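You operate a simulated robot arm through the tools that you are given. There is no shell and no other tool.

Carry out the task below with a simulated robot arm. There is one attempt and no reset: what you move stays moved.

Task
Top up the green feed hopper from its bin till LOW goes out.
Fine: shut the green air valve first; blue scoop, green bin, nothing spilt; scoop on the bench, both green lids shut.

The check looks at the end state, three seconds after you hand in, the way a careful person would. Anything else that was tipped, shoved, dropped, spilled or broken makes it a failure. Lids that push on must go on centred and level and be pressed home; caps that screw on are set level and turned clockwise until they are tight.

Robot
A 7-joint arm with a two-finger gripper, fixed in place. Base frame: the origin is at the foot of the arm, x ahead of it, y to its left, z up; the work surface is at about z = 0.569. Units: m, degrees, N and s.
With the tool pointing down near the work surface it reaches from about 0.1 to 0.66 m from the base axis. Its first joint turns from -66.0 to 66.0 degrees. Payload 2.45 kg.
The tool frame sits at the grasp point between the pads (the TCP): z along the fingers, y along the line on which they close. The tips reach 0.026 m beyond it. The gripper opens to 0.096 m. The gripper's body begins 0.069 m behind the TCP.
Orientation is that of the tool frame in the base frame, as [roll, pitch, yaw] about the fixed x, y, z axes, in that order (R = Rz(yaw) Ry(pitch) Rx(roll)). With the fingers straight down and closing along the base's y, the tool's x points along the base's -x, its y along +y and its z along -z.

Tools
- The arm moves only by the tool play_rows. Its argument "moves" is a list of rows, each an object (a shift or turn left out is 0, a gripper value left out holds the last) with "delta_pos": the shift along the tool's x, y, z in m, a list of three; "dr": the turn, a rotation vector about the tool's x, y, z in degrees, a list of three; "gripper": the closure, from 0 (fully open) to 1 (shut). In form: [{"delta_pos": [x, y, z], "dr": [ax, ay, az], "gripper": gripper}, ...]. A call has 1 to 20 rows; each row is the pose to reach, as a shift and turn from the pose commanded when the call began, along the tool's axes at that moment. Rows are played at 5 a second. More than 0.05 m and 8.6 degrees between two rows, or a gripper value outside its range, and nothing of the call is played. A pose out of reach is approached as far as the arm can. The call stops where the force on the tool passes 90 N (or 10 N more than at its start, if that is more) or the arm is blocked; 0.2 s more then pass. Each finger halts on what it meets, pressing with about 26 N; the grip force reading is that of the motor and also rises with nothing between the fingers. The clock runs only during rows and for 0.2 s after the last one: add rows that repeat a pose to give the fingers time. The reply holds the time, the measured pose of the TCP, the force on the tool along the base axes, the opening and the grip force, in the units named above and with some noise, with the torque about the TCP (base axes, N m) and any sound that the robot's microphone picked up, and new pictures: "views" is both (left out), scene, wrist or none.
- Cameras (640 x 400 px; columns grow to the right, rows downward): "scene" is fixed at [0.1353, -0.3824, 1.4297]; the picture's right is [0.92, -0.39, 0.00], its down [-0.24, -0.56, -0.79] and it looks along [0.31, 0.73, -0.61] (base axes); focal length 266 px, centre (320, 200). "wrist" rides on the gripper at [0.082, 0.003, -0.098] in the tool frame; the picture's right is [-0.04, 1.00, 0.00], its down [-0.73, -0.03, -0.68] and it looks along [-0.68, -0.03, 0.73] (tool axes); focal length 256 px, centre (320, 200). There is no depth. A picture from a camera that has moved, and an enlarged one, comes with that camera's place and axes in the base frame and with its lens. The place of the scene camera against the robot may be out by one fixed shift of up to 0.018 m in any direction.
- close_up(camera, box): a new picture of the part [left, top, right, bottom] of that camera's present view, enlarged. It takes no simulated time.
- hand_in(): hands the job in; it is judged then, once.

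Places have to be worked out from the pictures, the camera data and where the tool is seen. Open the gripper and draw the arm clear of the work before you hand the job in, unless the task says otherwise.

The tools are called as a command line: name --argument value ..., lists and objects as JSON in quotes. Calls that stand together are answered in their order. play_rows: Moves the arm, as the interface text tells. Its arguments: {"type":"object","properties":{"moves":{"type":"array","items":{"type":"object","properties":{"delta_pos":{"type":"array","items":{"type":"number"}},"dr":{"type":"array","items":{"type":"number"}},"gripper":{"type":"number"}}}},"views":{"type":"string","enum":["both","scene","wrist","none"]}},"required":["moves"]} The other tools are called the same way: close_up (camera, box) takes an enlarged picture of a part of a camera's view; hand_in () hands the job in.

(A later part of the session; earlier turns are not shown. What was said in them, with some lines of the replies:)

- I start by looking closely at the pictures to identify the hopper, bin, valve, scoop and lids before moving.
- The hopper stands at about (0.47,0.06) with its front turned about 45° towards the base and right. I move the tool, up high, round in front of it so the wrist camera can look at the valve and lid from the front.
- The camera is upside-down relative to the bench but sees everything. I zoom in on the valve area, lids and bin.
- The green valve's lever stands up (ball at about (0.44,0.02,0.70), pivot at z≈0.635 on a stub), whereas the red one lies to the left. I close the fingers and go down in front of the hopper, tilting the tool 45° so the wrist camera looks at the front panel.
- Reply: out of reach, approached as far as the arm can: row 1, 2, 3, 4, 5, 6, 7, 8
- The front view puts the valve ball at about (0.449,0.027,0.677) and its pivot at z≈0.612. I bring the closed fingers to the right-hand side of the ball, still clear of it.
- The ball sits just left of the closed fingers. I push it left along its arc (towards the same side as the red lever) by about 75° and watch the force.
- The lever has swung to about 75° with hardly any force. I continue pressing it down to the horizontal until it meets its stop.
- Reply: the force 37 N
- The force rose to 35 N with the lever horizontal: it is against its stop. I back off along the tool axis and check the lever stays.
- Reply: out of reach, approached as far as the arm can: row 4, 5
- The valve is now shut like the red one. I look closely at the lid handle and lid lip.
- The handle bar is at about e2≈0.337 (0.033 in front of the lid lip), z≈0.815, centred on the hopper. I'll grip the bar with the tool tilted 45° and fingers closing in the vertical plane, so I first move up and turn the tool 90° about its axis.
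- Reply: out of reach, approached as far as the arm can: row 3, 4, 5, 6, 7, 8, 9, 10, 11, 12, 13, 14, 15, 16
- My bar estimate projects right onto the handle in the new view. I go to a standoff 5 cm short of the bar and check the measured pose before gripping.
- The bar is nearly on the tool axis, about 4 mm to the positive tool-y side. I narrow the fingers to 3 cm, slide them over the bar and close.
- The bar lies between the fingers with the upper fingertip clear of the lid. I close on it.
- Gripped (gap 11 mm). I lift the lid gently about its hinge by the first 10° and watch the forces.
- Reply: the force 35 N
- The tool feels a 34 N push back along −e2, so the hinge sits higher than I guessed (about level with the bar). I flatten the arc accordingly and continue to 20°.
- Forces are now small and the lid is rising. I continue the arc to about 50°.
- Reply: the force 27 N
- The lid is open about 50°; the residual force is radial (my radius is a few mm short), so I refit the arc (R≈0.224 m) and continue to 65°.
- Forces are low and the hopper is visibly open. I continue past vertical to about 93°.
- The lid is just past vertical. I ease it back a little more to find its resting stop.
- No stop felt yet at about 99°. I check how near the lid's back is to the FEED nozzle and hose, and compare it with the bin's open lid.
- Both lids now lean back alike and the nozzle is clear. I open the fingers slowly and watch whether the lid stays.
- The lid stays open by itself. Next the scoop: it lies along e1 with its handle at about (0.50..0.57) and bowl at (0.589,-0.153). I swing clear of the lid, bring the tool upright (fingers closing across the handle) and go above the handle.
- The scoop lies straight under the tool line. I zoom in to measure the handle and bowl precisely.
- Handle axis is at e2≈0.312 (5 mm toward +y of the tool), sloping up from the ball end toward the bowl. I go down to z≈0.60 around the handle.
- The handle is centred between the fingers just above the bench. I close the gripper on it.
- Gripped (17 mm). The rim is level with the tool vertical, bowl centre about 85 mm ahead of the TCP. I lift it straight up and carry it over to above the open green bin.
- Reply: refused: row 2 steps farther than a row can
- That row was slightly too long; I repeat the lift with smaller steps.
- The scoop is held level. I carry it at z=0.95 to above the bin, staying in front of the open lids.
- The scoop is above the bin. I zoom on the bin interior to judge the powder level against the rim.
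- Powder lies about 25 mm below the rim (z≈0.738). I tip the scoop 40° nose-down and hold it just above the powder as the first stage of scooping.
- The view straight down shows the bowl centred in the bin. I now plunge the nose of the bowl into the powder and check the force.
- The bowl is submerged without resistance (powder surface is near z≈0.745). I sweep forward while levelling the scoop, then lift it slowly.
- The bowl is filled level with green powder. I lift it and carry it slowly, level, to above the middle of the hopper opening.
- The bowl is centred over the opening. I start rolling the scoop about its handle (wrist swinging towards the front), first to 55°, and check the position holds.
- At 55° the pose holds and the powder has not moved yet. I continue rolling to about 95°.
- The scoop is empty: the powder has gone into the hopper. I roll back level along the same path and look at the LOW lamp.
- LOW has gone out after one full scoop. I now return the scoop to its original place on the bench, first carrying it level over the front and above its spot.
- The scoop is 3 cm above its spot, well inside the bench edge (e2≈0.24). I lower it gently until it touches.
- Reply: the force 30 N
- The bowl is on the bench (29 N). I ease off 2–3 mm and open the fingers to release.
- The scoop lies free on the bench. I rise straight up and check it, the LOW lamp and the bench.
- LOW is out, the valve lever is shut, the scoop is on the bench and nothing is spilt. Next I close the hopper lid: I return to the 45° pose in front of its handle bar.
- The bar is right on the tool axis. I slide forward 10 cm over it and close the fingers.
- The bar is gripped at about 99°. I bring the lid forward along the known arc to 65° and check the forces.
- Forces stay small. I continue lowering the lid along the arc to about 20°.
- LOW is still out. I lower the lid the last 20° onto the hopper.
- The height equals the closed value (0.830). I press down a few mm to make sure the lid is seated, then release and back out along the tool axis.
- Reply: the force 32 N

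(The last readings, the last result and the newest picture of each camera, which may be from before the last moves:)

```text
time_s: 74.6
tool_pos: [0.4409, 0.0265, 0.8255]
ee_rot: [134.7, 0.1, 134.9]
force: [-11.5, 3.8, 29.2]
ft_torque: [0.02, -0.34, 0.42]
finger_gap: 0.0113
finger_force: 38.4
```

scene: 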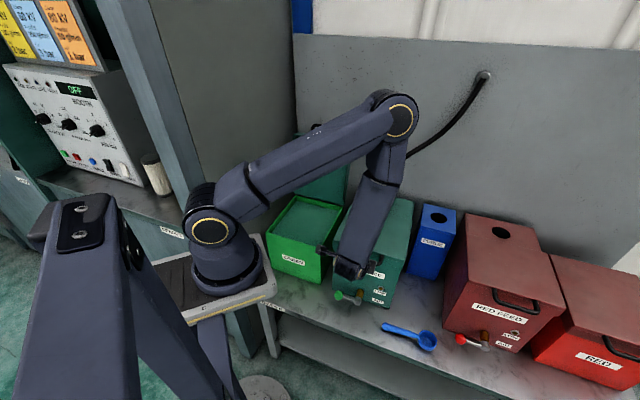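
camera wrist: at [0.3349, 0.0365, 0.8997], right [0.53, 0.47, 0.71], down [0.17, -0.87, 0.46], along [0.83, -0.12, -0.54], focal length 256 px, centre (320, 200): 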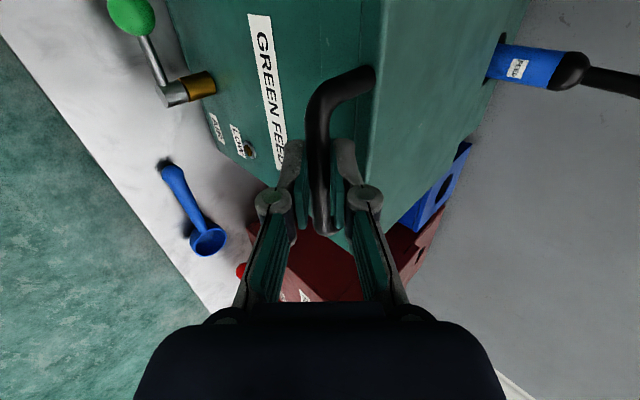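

29 N upward: the lid is seated. I release the bar and retreat along the tool axis.

play_rows --moves '[{"delta_pos": [0, 0.002, -0.002]}, {"delta_pos": [0, 0.002, -0.002], "gripper": 0.85}, {"delta_pos": [0, 0.002, -0.002], "gripper": 0.69}, {"delta_pos": [0, 0.002, -0.002], "gripper": 0.69}, {"delta_pos": [0, 0.002, -0.012], "gripper": 0.69}, {"delta_pos": [0, 0.002, -0.03], "gripper": 0.69}, {"delta_pos": [0, 0.002, -0.05], "gripper": 0.69}]' --views "both"

```text
time_s: 76.2
tool_pos: [0.416, 0.001, 0.8614]
ee_rot: [135.0, 0.0, 134.9]
force: [0.2, 0.9, 0.4]
ft_torque: [-0.02, 0.04, -0.02]
finger_gap: 0.0295
finger_force: 0.1
camera wrist: at [0.3108, 0.0128, 0.9327], right [0.53, 0.47, 0.71], down [0.17, -0.87, 0.46], along [0.83, -0.13, -0.54], focal length 256 px, centre (320, 200)
```

scene: 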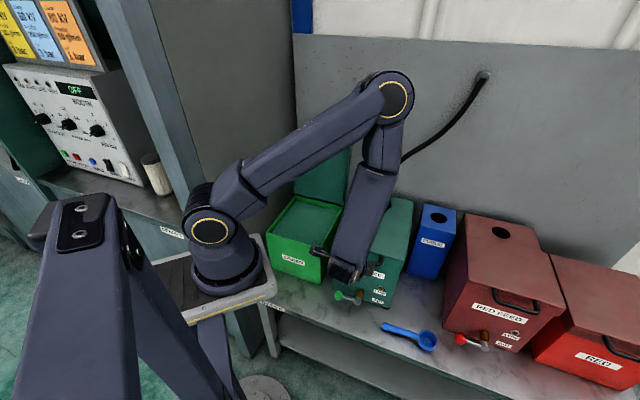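
wrist: 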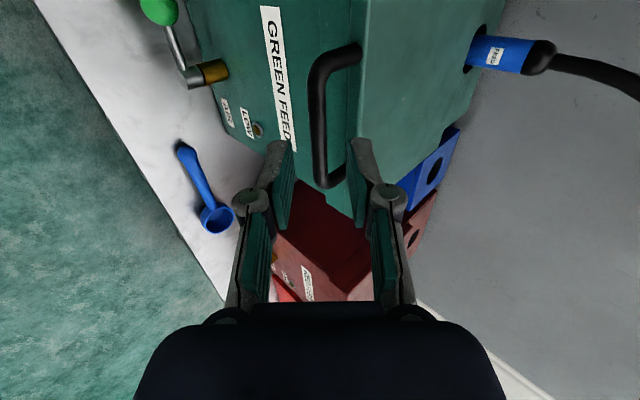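

The hopper is shut. Now the bin lid: I estimate its handle bar at e1≈0.048, e2≈0.65, z≈1.06. I move up and over to a 45° standoff in front of it.

play_rows --moves '[{"delta_pos": [0.0, 0.03, -0.02], "gripper": 0.62}, {"delta_pos": [0.01, 0.07, -0.035]}, {"delta_pos": [0.025, 0.11, -0.045]}, {"delta_pos": [0.045, 0.15, -0.045]}, {"delta_pos": [0.068, 0.19, -0.045]}, {"delta_pos": [0.0934, 0.2218, -0.0449]}, {"delta_pos": [0.12, 0.252, -0.037]}, {"delta_pos": [0.147, 0.283, -0.03]}, {"delta_pos": [0.175, 0.314, -0.022]}, {"delta_pos": [0.2, 0.344, -0.015]}, {"delta_pos": [0.225, 0.37, -0.009]}, {"delta_pos": [0.2454, 0.3936, -0.0032]}, {"delta_pos": [0.2454, 0.3936, -0.0032]}]' --views "both"

```text
time_s: 79.0
tool_pos: [0.4381, 0.372, 1.1441]
ee_rot: [135.0, 0.0, 135.0]
force: [0.1, 0.0, 0.6]
ft_torque: [-0.02, -0.01, 0.01]
finger_gap: 0.0367
finger_force: 0.0
out of reach, approached as far as the arm can: row 2, 3, 4, 5
camera wrist: at [0.3327, 0.3828, 1.2144], right [0.53, 0.47, 0.71], down [0.16, -0.87, 0.46], along [0.83, -0.13, -0.54], focal length 256 px, centre (320, 200)
```

scene: 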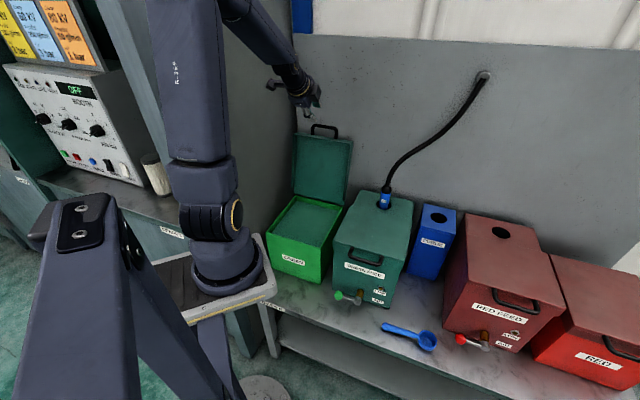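
wrist: 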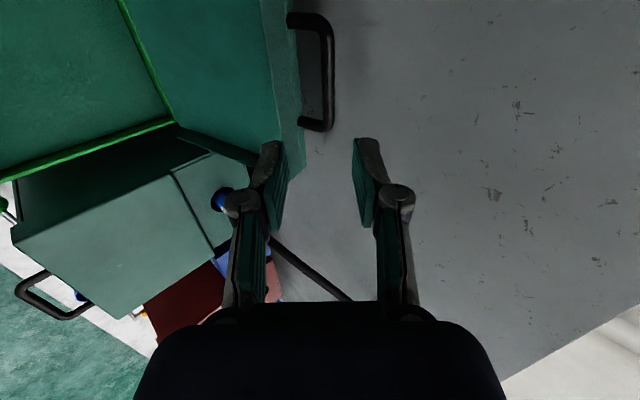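

The bar is seen near the tool axis, but its depth is uncertain. I shift 6 cm sideways along the tool's y to triangulate it.

close_up --camera "wrist" --box '[260, 0, 400, 160]'

play_rows --moves '[{"delta_pos": [0, -0.02, 0]}, {"delta_pos": [0, -0.04, 0]}, {"delta_pos": [0, -0.06, 0]}, {"delta_pos": [0, -0.06, 0]}]' --views "wrist"

close_up --camera "wrist" --box '[320, 0, 460, 160]'

```text
2.50 times, centred on (330, 80) of wrist
camera zoom: at [0.3327, 0.3828, 1.2144], right [0.53, 0.47, 0.71], down [0.16, -0.87, 0.46], along [0.83, -0.13, -0.54], focal length 640 px, centre (295, 500)
```

zoom: 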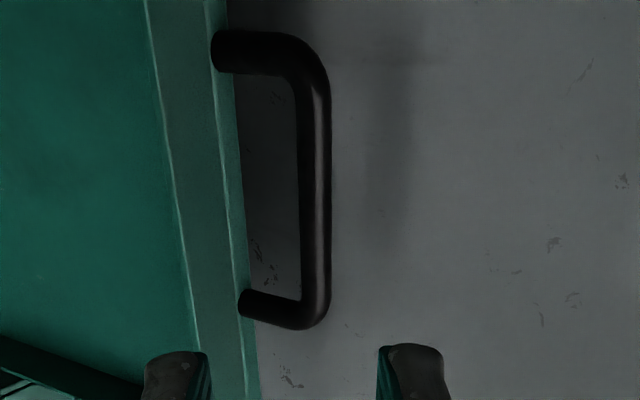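

```text
time_s: 80.0
tool_pos: [0.4089, 0.3423, 1.1008]
ee_rot: [135.2, 0.0, 135.2]
force: [-0.2, 0.4, -0.3]
ft_torque: [0.01, 0.0, 0.01]
finger_gap: 0.0364
finger_force: 0.0
out of reach, approached as far as the arm can: row 3
camera wrist: at [0.3026, 0.3523, 1.1718], right [0.53, 0.47, 0.7], down [0.17, -0.87, 0.46], along [0.83, -0.13, -0.54], focal length 256 px, centre (320, 200)
```

wrist: 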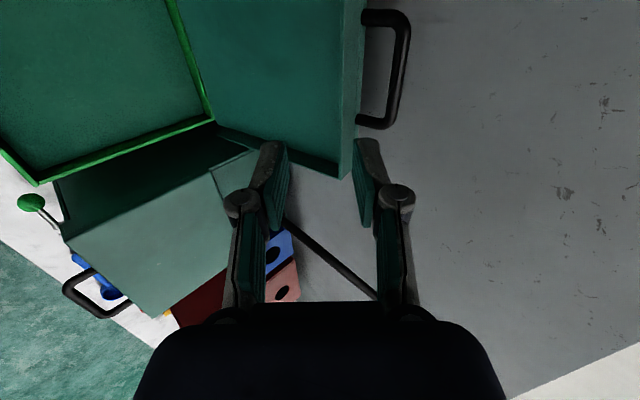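

```text
2.50 times, centred on (390, 80) of wrist
camera zoom: at [0.3026, 0.3523, 1.1718], right [0.53, 0.47, 0.7], down [0.17, -0.87, 0.46], along [0.83, -0.13, -0.54], focal length 640 px, centre (145, 500)
```

zoom: 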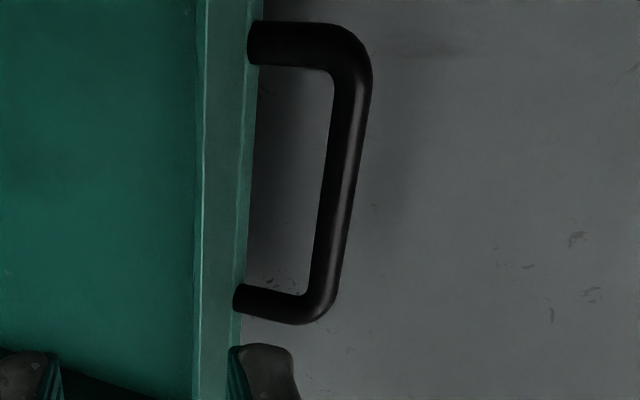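

Triangulation gives the bar at e1≈0.039, e2≈0.672, z≈1.051 (lid about 99° open, hinge near e2≈0.628, z≈0.767). I line up and advance most of the way, then check before gripping.

play_rows --moves '[{"delta_pos": [0.002, 0.022, 0]}, {"delta_pos": [0.004, 0.044, 0]}, {"delta_pos": [0.0051, 0.0643, 0.005]}, {"delta_pos": [0.0051, 0.0643, 0.035]}, {"delta_pos": [0.0051, 0.0643, 0.06]}, {"delta_pos": [0.0051, 0.0643, 0.08]}, {"delta_pos": [0.0051, 0.0643, 0.09]}, {"delta_pos": [0.0051, 0.0643, 0.09]}]' --views "both"

close_up --camera "wrist" --box '[220, 60, 420, 220]'

```text
time_s: 81.8
tool_pos: [0.4824, 0.4227, 1.0809]
ee_rot: [135.0, 0.0, 135.1]
force: [-0.8, -0.2, 0.2]
ft_torque: [-0.02, 0.01, 0.02]
finger_gap: 0.0363
finger_force: 0.0
camera wrist: at [0.3757, 0.4326, 1.152], right [0.53, 0.47, 0.71], down [0.16, -0.87, 0.46], along [0.83, -0.13, -0.54], focal length 256 px, centre (320, 200)
```

scene: 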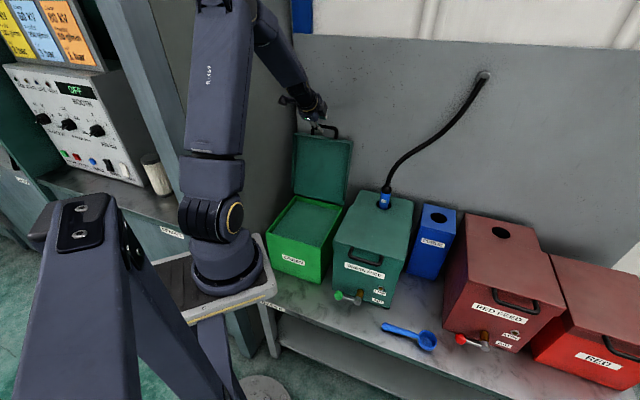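
wrist: 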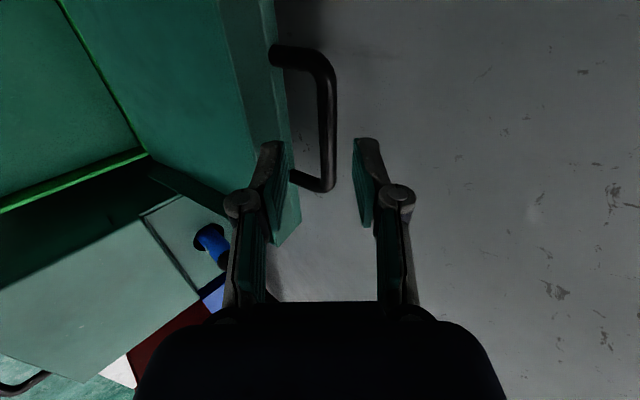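

```text
2.50 times, centred on (320, 140) of wrist
camera zoom: at [0.3757, 0.4326, 1.152], right [0.53, 0.47, 0.71], down [0.16, -0.87, 0.46], along [0.83, -0.13, -0.54], focal length 640 px, centre (320, 350)
```

zoom: 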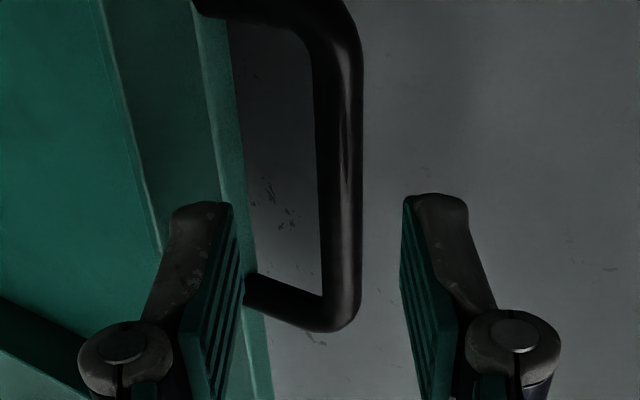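

The bar is centred between the fingers and about 45 mm ahead of the TCP. I advance 33 mm and close on it.

play_rows --moves '[{"delta_pos": [0, 0.003, 0.012]}, {"delta_pos": [0, 0.003, 0.024]}, {"delta_pos": [0, 0.003, 0.033]}, {"delta_pos": [0, 0.003, 0.033]}, {"delta_pos": [0, 0.003, 0.033], "gripper": 0.8}, {"delta_pos": [0, 0.003, 0.033], "gripper": 1}, {"delta_pos": [0, 0.003, 0.033], "gripper": 1}, {"delta_pos": [0, 0.003, 0.033], "gripper": 1}]' --views "both"

```text
time_s: 83.6
tool_pos: [0.4984, 0.4414, 1.0611]
ee_rot: [134.9, -0.1, 135.0]
force: [1.1, 1.3, 5.7]
ft_torque: [0.41, 0.25, -0.36]
finger_gap: 0.0112
finger_force: 38.1
camera wrist: at [0.3938, 0.4511, 1.1315], right [0.53, 0.47, 0.71], down [0.16, -0.87, 0.46], along [0.83, -0.13, -0.54], focal length 256 px, centre (320, 200)
```

scene: 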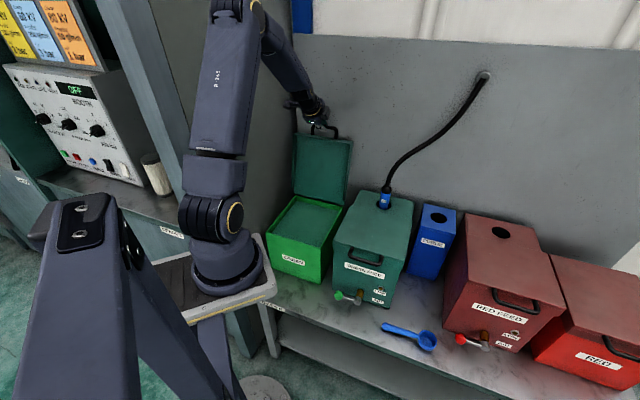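
wrist: 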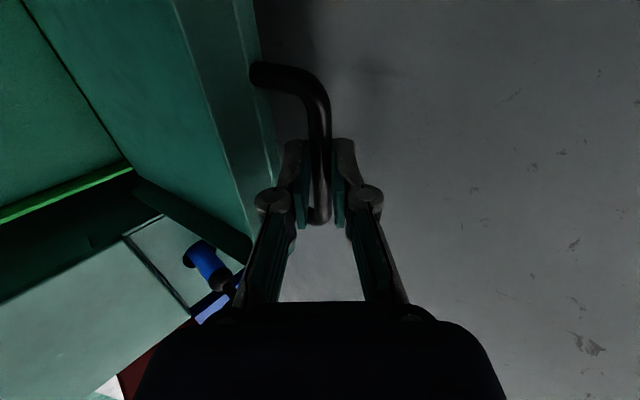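

Gripped (11 mm). I bring the bin lid forward over the top of its arc to about 80° and check the forces.

play_rows --moves '[{"delta_pos": [0, -0.0069, -0.0091]}, {"delta_pos": [0, -0.0132, -0.017]}, {"delta_pos": [0, -0.0214, -0.0264]}, {"delta_pos": [0, -0.0301, -0.0355]}, {"delta_pos": [0, -0.0392, -0.0442]}, {"delta_pos": [0, -0.0486, -0.0525]}, {"delta_pos": [0, -0.0585, -0.0603]}, {"delta_pos": [0, -0.0686, -0.0677]}]' --views "both"

```text
time_s: 85.4
tool_pos: [0.4307, 0.3717, 1.0629]
ee_rot: [134.6, 0.1, 135.0]
force: [-3.0, -1.6, 27.1]
ft_torque: [0.62, 0.08, -0.15]
finger_gap: 0.0113
finger_force: 38.1
camera wrist: at [0.3247, 0.3818, 1.1323], right [0.52, 0.47, 0.71], down [0.16, -0.88, 0.46], along [0.84, -0.12, -0.53], focal length 256 px, centre (320, 200)
```

scene: 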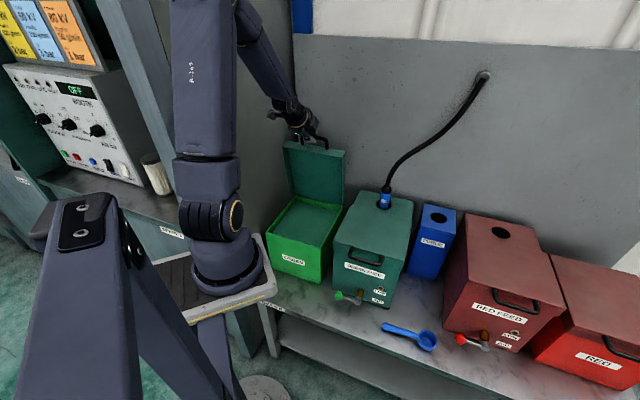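
wrist: 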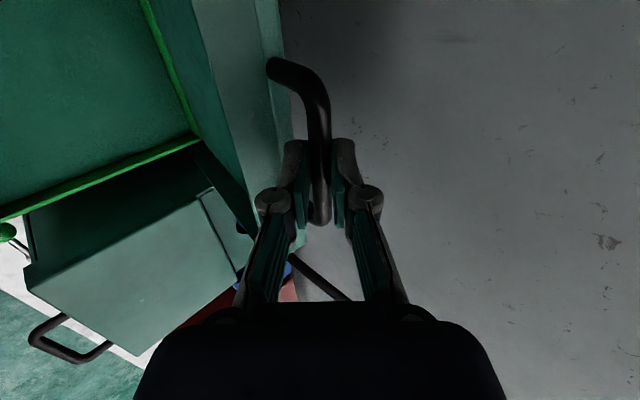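

The lid pushes up 27 N, so the hinge is slightly nearer than assumed; I refit (hinge e2≈0.617, R≈0.289) and continue to 60° while gradually turning the tool upright.

play_rows --moves '[{"delta_pos": [0, -0.0069, -0.0097], "dr": [0, 0, 0]}, {"delta_pos": [0, -0.0187, -0.018], "dr": [3, 0, 0]}, {"delta_pos": [0, -0.031, -0.0256], "dr": [6, 0, 0]}, {"delta_pos": [0, -0.0438, -0.0325], "dr": [9, 0, 0]}, {"delta_pos": [0, -0.0568, -0.0387], "dr": [12, 0, 0]}, {"delta_pos": [0, -0.0701, -0.044], "dr": [15, 0, 0]}, {"delta_pos": [0, -0.0838, -0.0487], "dr": [18, 0, 0]}, {"delta_pos": [0, -0.093, -0.0513], "dr": [20, 0, 0]}]' --views "both"

```text
time_s: 87.2
tool_pos: [0.3593, 0.3013, 1.0318]
ee_rot: [154.8, -0.1, 135.2]
force: [-5.4, 4.5, 2.5]
ft_torque: [0.42, 0.22, 0.2]
finger_gap: 0.0115
finger_force: 38.2
out of reach, approached as far as the arm can: row 3, 4
camera wrist: at [0.2731, 0.3308, 1.1205], right [0.67, 0.61, 0.43], down [0.3, -0.74, 0.6], along [0.68, -0.27, -0.68], focal length 256 px, centre (320, 200)
```

scene: 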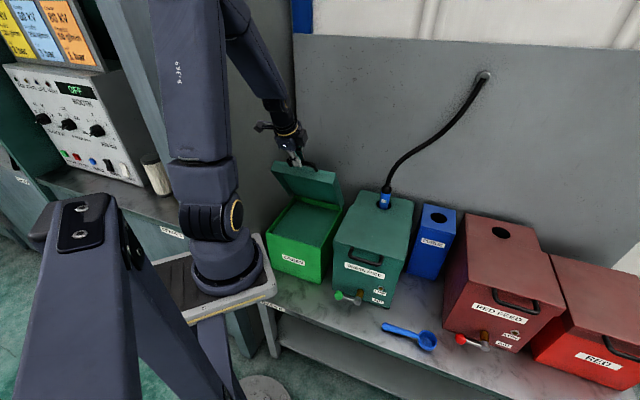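
wrist: 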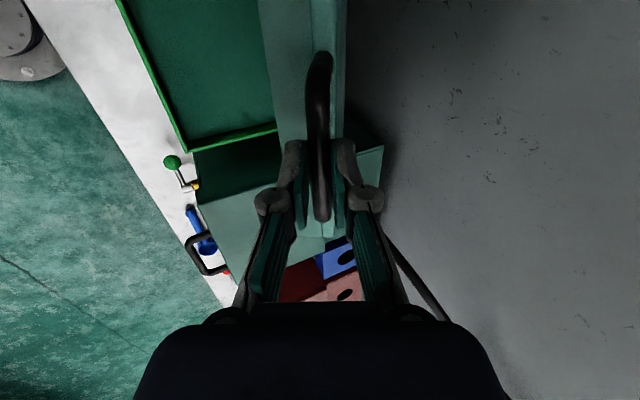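

Forces are near zero. I continue lowering to about 36°, turning the tool past upright so the wrist stays away from the base.

play_rows --moves '[{"delta_pos": [0, -0.0138, 0.0017], "dr": [5, 0, 0]}, {"delta_pos": [0, -0.0275, 0.0044], "dr": [10, 0, 0]}, {"delta_pos": [0, -0.0411, 0.008], "dr": [15, 0, 0]}, {"delta_pos": [0, -0.0546, 0.0124], "dr": [20, 0, 0]}, {"delta_pos": [0, -0.0677, 0.0176], "dr": [25, 0, 0]}, {"delta_pos": [0, -0.081, 0.0236], "dr": [29, 0, 0]}, {"delta_pos": [0, -0.0939, 0.0303], "dr": [33, 0, 0]}, {"delta_pos": [0, -0.1069, 0.0377], "dr": [35, 0, 0]}]' --views "both"

```text
time_s: 89.0
tool_pos: [0.3013, 0.2403, 0.9502]
ee_rot: [-169.9, 0.0, 135.0]
force: [-0.3, 1.3, 0.2]
ft_torque: [0.01, -0.02, 0.03]
finger_gap: 0.0
finger_force: 28.5
camera wrist: at [0.2585, 0.3138, 1.0451], right [0.72, 0.67, -0.18], down [0.58, -0.46, 0.67], along [0.37, -0.59, -0.72], focal length 256 px, centre (320, 200)
```

scene: 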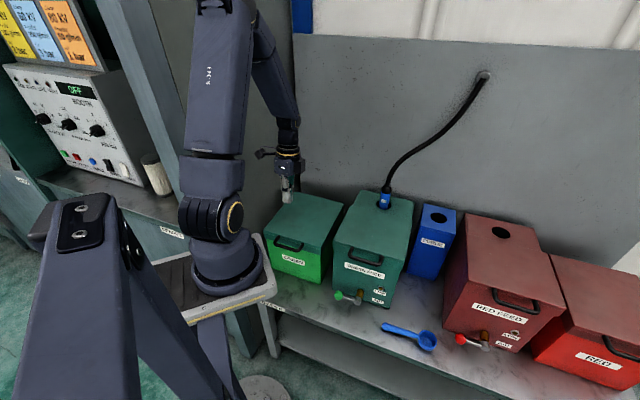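
wrist: 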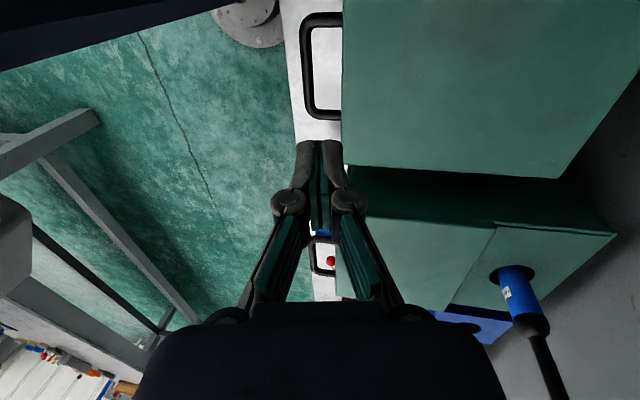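

The bar slipped from the fingers partway and the lid fell shut the rest of the way. I check carefully that the lid is fully closed and nothing was disturbed.

close_up --camera "scene" --box '[250, 170, 430, 320]'

close_up --camera "wrist" --box '[280, 0, 640, 225]'

```text
2.67 times, centred on (340, 245) of scene
camera zoom: at [0.1353, -0.3824, 1.4297], right [0.92, -0.39, 0.0], down [-0.24, -0.56, -0.79], along [0.31, 0.73, -0.61], focal length 710 px, centre (267, 80)
```

zoom: 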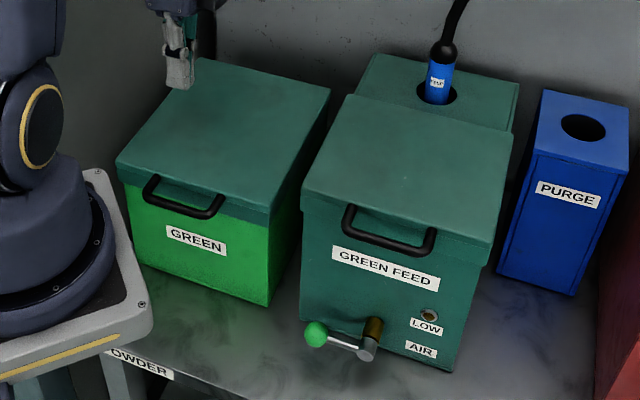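

```text
1.78 times, centred on (460, 112) of wrist
camera zoom: at [0.2585, 0.3138, 1.0451], right [0.72, 0.67, -0.18], down [0.58, -0.46, 0.67], along [0.37, -0.59, -0.72], focal length 455 px, centre (71, 356)
```

zoom: 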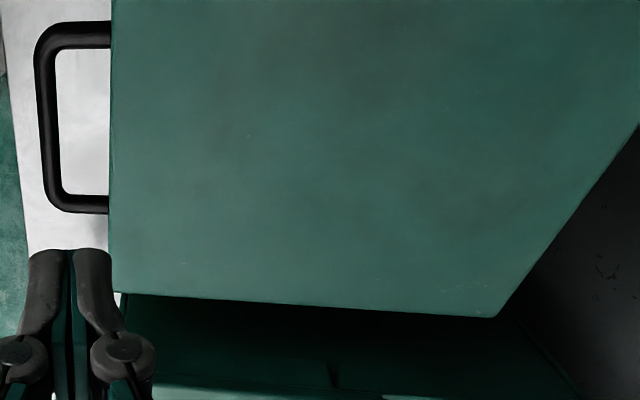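

Both lids look shut and everything stands where it was; LOW is out. To be sure the dropped bin lid is fully home, I bring the closed fingers above its middle-front and press lightly.

play_rows --moves '[{"delta_pos": [0, 0.016, 0.0], "dr": [-3, 0, 0]}, {"delta_pos": [0, 0.032, 0.025], "dr": [-6, 0, 0]}, {"delta_pos": [0, 0.048, 0.055], "dr": [-10, 0, 0]}, {"delta_pos": [0, 0.0636, 0.0903], "dr": [-10, 0, 0]}, {"delta_pos": [0, 0.0636, 0.0903], "dr": [-10, 0, 0]}]' --views "both"

```text
time_s: 90.2
tool_pos: [0.3362, 0.2775, 0.8499]
ee_rot: [180.0, 0.1, 135.0]
force: [-0.5, 0.7, 0.2]
ft_torque: [-0.01, -0.05, 0.01]
finger_gap: 0.0001
finger_force: 29.2
camera wrist: at [0.281, 0.3367, 0.9464], right [0.73, 0.68, 0.0], down [0.5, -0.54, 0.68], along [0.46, -0.5, -0.73], focal length 256 px, centre (320, 200)
```

scene: 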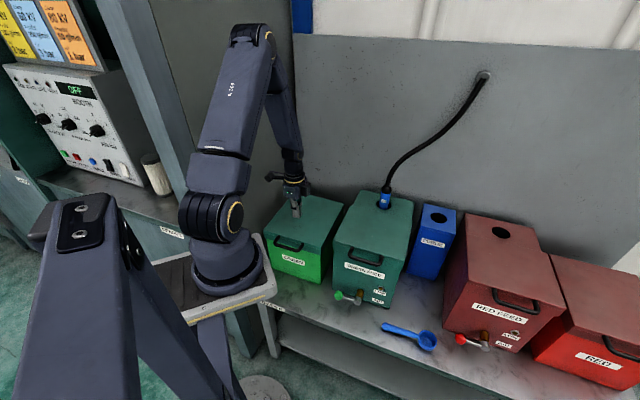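
wrist: 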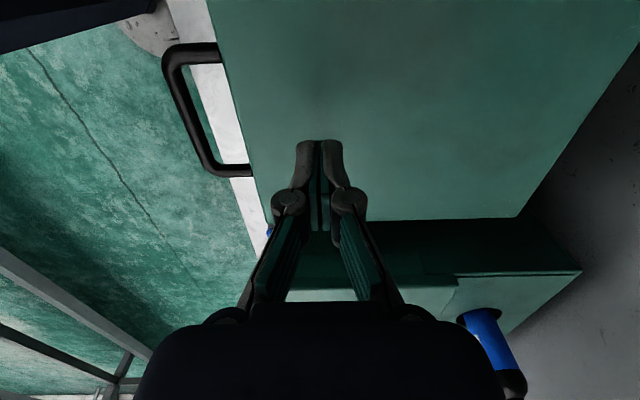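

I descend in small steps until the fingertips touch the lid.

play_rows --moves '[{"delta_pos": [0, 0, 0.012]}, {"delta_pos": [0, 0, 0.022]}, {"delta_pos": [0, 0, 0.028]}, {"delta_pos": [0, 0, 0.031]}, {"delta_pos": [0, 0, 0.033]}]' --views "none"

```text
time_s: 91.4
tool_pos: [0.3346, 0.2753, 0.8176]
ee_rot: [-180.0, 0.0, 135.0]
force: [0.7, 0.5, -0.3]
ft_torque: [-0.01, 0.01, 0.02]
finger_gap: 0.0001
finger_force: 28.6
```

No contact yet at tip height 0.791. I go on down in 2 mm steps.

play_rows --moves '[{"delta_pos": [0, 0, 0.003]}, {"delta_pos": [0, 0, 0.006]}, {"delta_pos": [0, 0, 0.009]}, {"delta_pos": [0, 0, 0.011]}]' --views "wrist"

```text
time_s: 92.4
tool_pos: [0.3365, 0.2755, 0.8072]
ee_rot: [-179.9, 0.0, 135.0]
force: [0.5, -0.4, -0.5]
ft_torque: [-0.02, 0.02, 0.03]
finger_gap: 0.0001
finger_force: 28.5
camera wrist: at [0.2795, 0.3357, 0.9035], right [0.73, 0.68, 0.0], down [0.5, -0.54, 0.68], along [0.46, -0.5, -0.73], focal length 256 px, centre (320, 200)
```

wrist: 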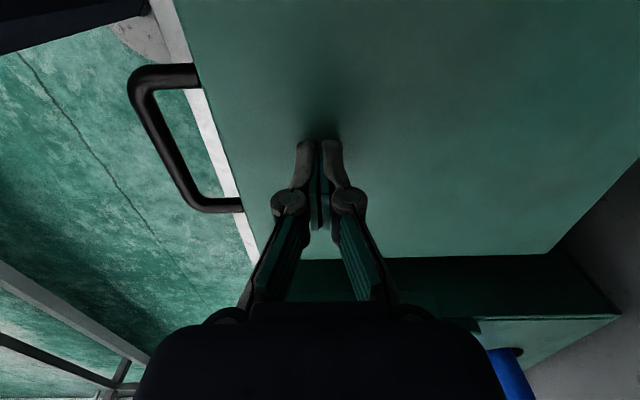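

The fingertips' shadow is very close now (tip height about 0.781). A few more millimetres in 1.5 mm steps.

play_rows --moves '[{"delta_pos": [0, 0, 0.002]}, {"delta_pos": [0, 0, 0.004]}, {"delta_pos": [0, 0, 0.006]}]' --views "none"

```text
time_s: 93.2
tool_pos: [0.3337, 0.2749, 0.8015]
ee_rot: [-180.0, 0.0, 134.9]
force: [-0.6, -1.4, 0.8]
ft_torque: [-0.02, 0.01, 0.03]
finger_gap: 0.0
finger_force: 28.5
```

Still free at tip height 0.775; I continue with 1.5 mm steps.

play_rows --moves '[{"delta_pos": [0, 0, 0.002]}, {"delta_pos": [0, 0, 0.0035]}, {"delta_pos": [0, 0, 0.005]}]' --views "none"

```text
time_s: 94.0
tool_pos: [0.3341, 0.2752, 0.8007]
ee_rot: [-180.0, -0.1, 135.1]
force: [-6.4, -8.2, 36.5]
ft_torque: [-0.28, 0.07, 0.03]
finger_gap: 0.0064
finger_force: 28.3
stopped in row 3: the force on the tool passed its limit at 96 N (the readings are from after the stop); the commanded pose is now the measured one
```

Firm contact at tip height ≈0.774: the lid is solidly seated. I lift off at once and draw the arm up clear, then inspect everything.

play_rows --moves '[{"delta_pos": [0, 0, -0.02]}, {"delta_pos": [0, 0, -0.06]}, {"delta_pos": [0, 0, -0.1]}, {"delta_pos": [0, 0, -0.145]}, {"delta_pos": [0, 0, -0.19], "gripper": 0.3}, {"delta_pos": [0, 0, -0.235]}, {"delta_pos": [0, 0, -0.28]}, {"delta_pos": [0, 0, -0.32]}, {"delta_pos": [0, 0, -0.32]}]' --views "both"

close_up --camera "scene" --box '[250, 170, 430, 320]'

close_up --camera "scene" --box '[340, 250, 520, 370]'

```text
time_s: 96.0
tool_pos: [0.3351, 0.2737, 1.1198]
ee_rot: [180.0, -0.2, 135.0]
force: [0.1, 0.0, -0.6]
ft_torque: [0.0, 0.0, 0.02]
finger_gap: 0.0672
finger_force: 0.1
camera wrist: at [0.2795, 0.3357, 1.2165], right [0.73, 0.68, 0.0], down [0.5, -0.54, 0.68], along [0.46, -0.5, -0.73], focal length 256 px, centre (320, 200)
```

scene: 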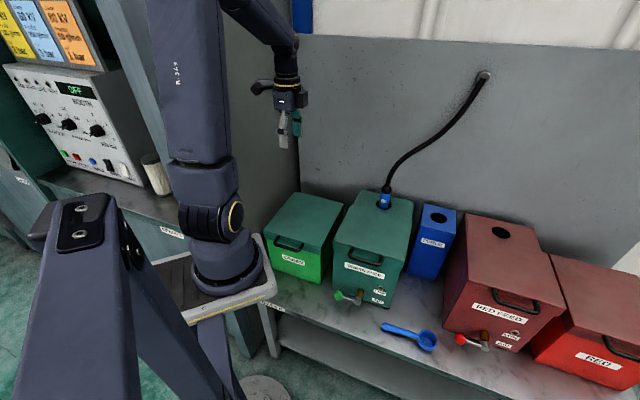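
wrist: 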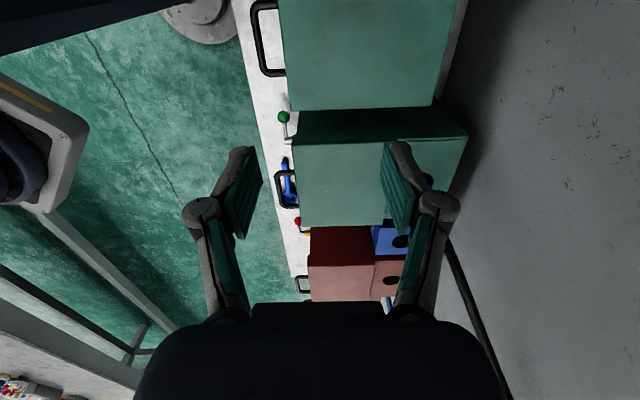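

```text
2.67 times, centred on (340, 245) of scene
camera zoom: at [0.1353, -0.3824, 1.4297], right [0.92, -0.39, 0.0], down [-0.24, -0.56, -0.79], along [0.31, 0.73, -0.61], focal length 710 px, centre (267, 80)
```

zoom: 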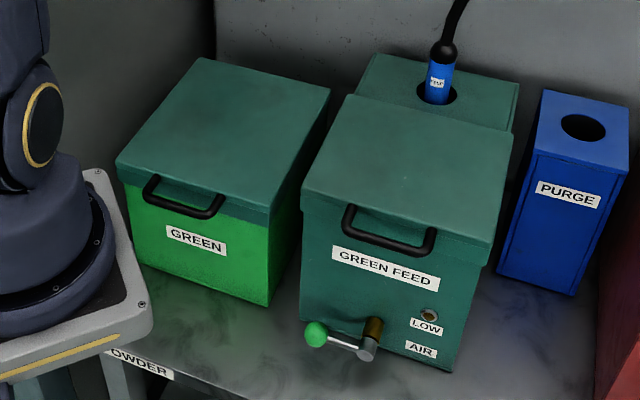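

```text
3.33 times, centred on (430, 310) of scene
camera zoom: at [0.1353, -0.3824, 1.4297], right [0.92, -0.39, 0.0], down [-0.24, -0.56, -0.79], along [0.31, 0.73, -0.61], focal length 888 px, centre (-47, -167)
```

zoom: 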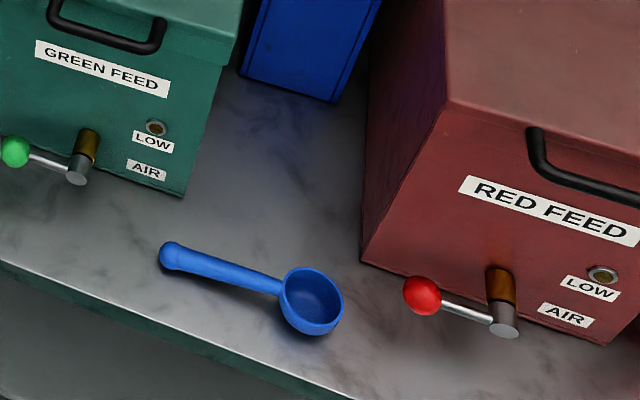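

Everything checks out: LOW is out, the green air valve is shut, both green lids are down, the empty blue scoop is on the bench, nothing is spilt, and the gripper is open and clear. I hand the job in.

hand_in

```text
The job is handed in.
```

The green feed hopper is topped up and LOW has gone out. It took one full scoop from the green bin with the blue scoop.

- **Air valve:** I shut the green air valve first. Its lever is against the stop and lies to the left, the same way as the red one.
- **Lids:** Both green lids are shut. I pressed the hopper lid down onto its seat.
- **Bin lid:** The bin lid slipped out of the fingers partway down and fell shut by itself. I then pressed on it to check it was home; it was solid, but the press peaked at 96 N and tripped the force limit. Nothing looked moved or spilt afterwards.
- **Scoop:** The blue scoop is empty and back in its original place on the bench.
- **Arm:** The gripper is open, and the arm is up and clear of the work.

I saw no powder on the bench in the last pictures.
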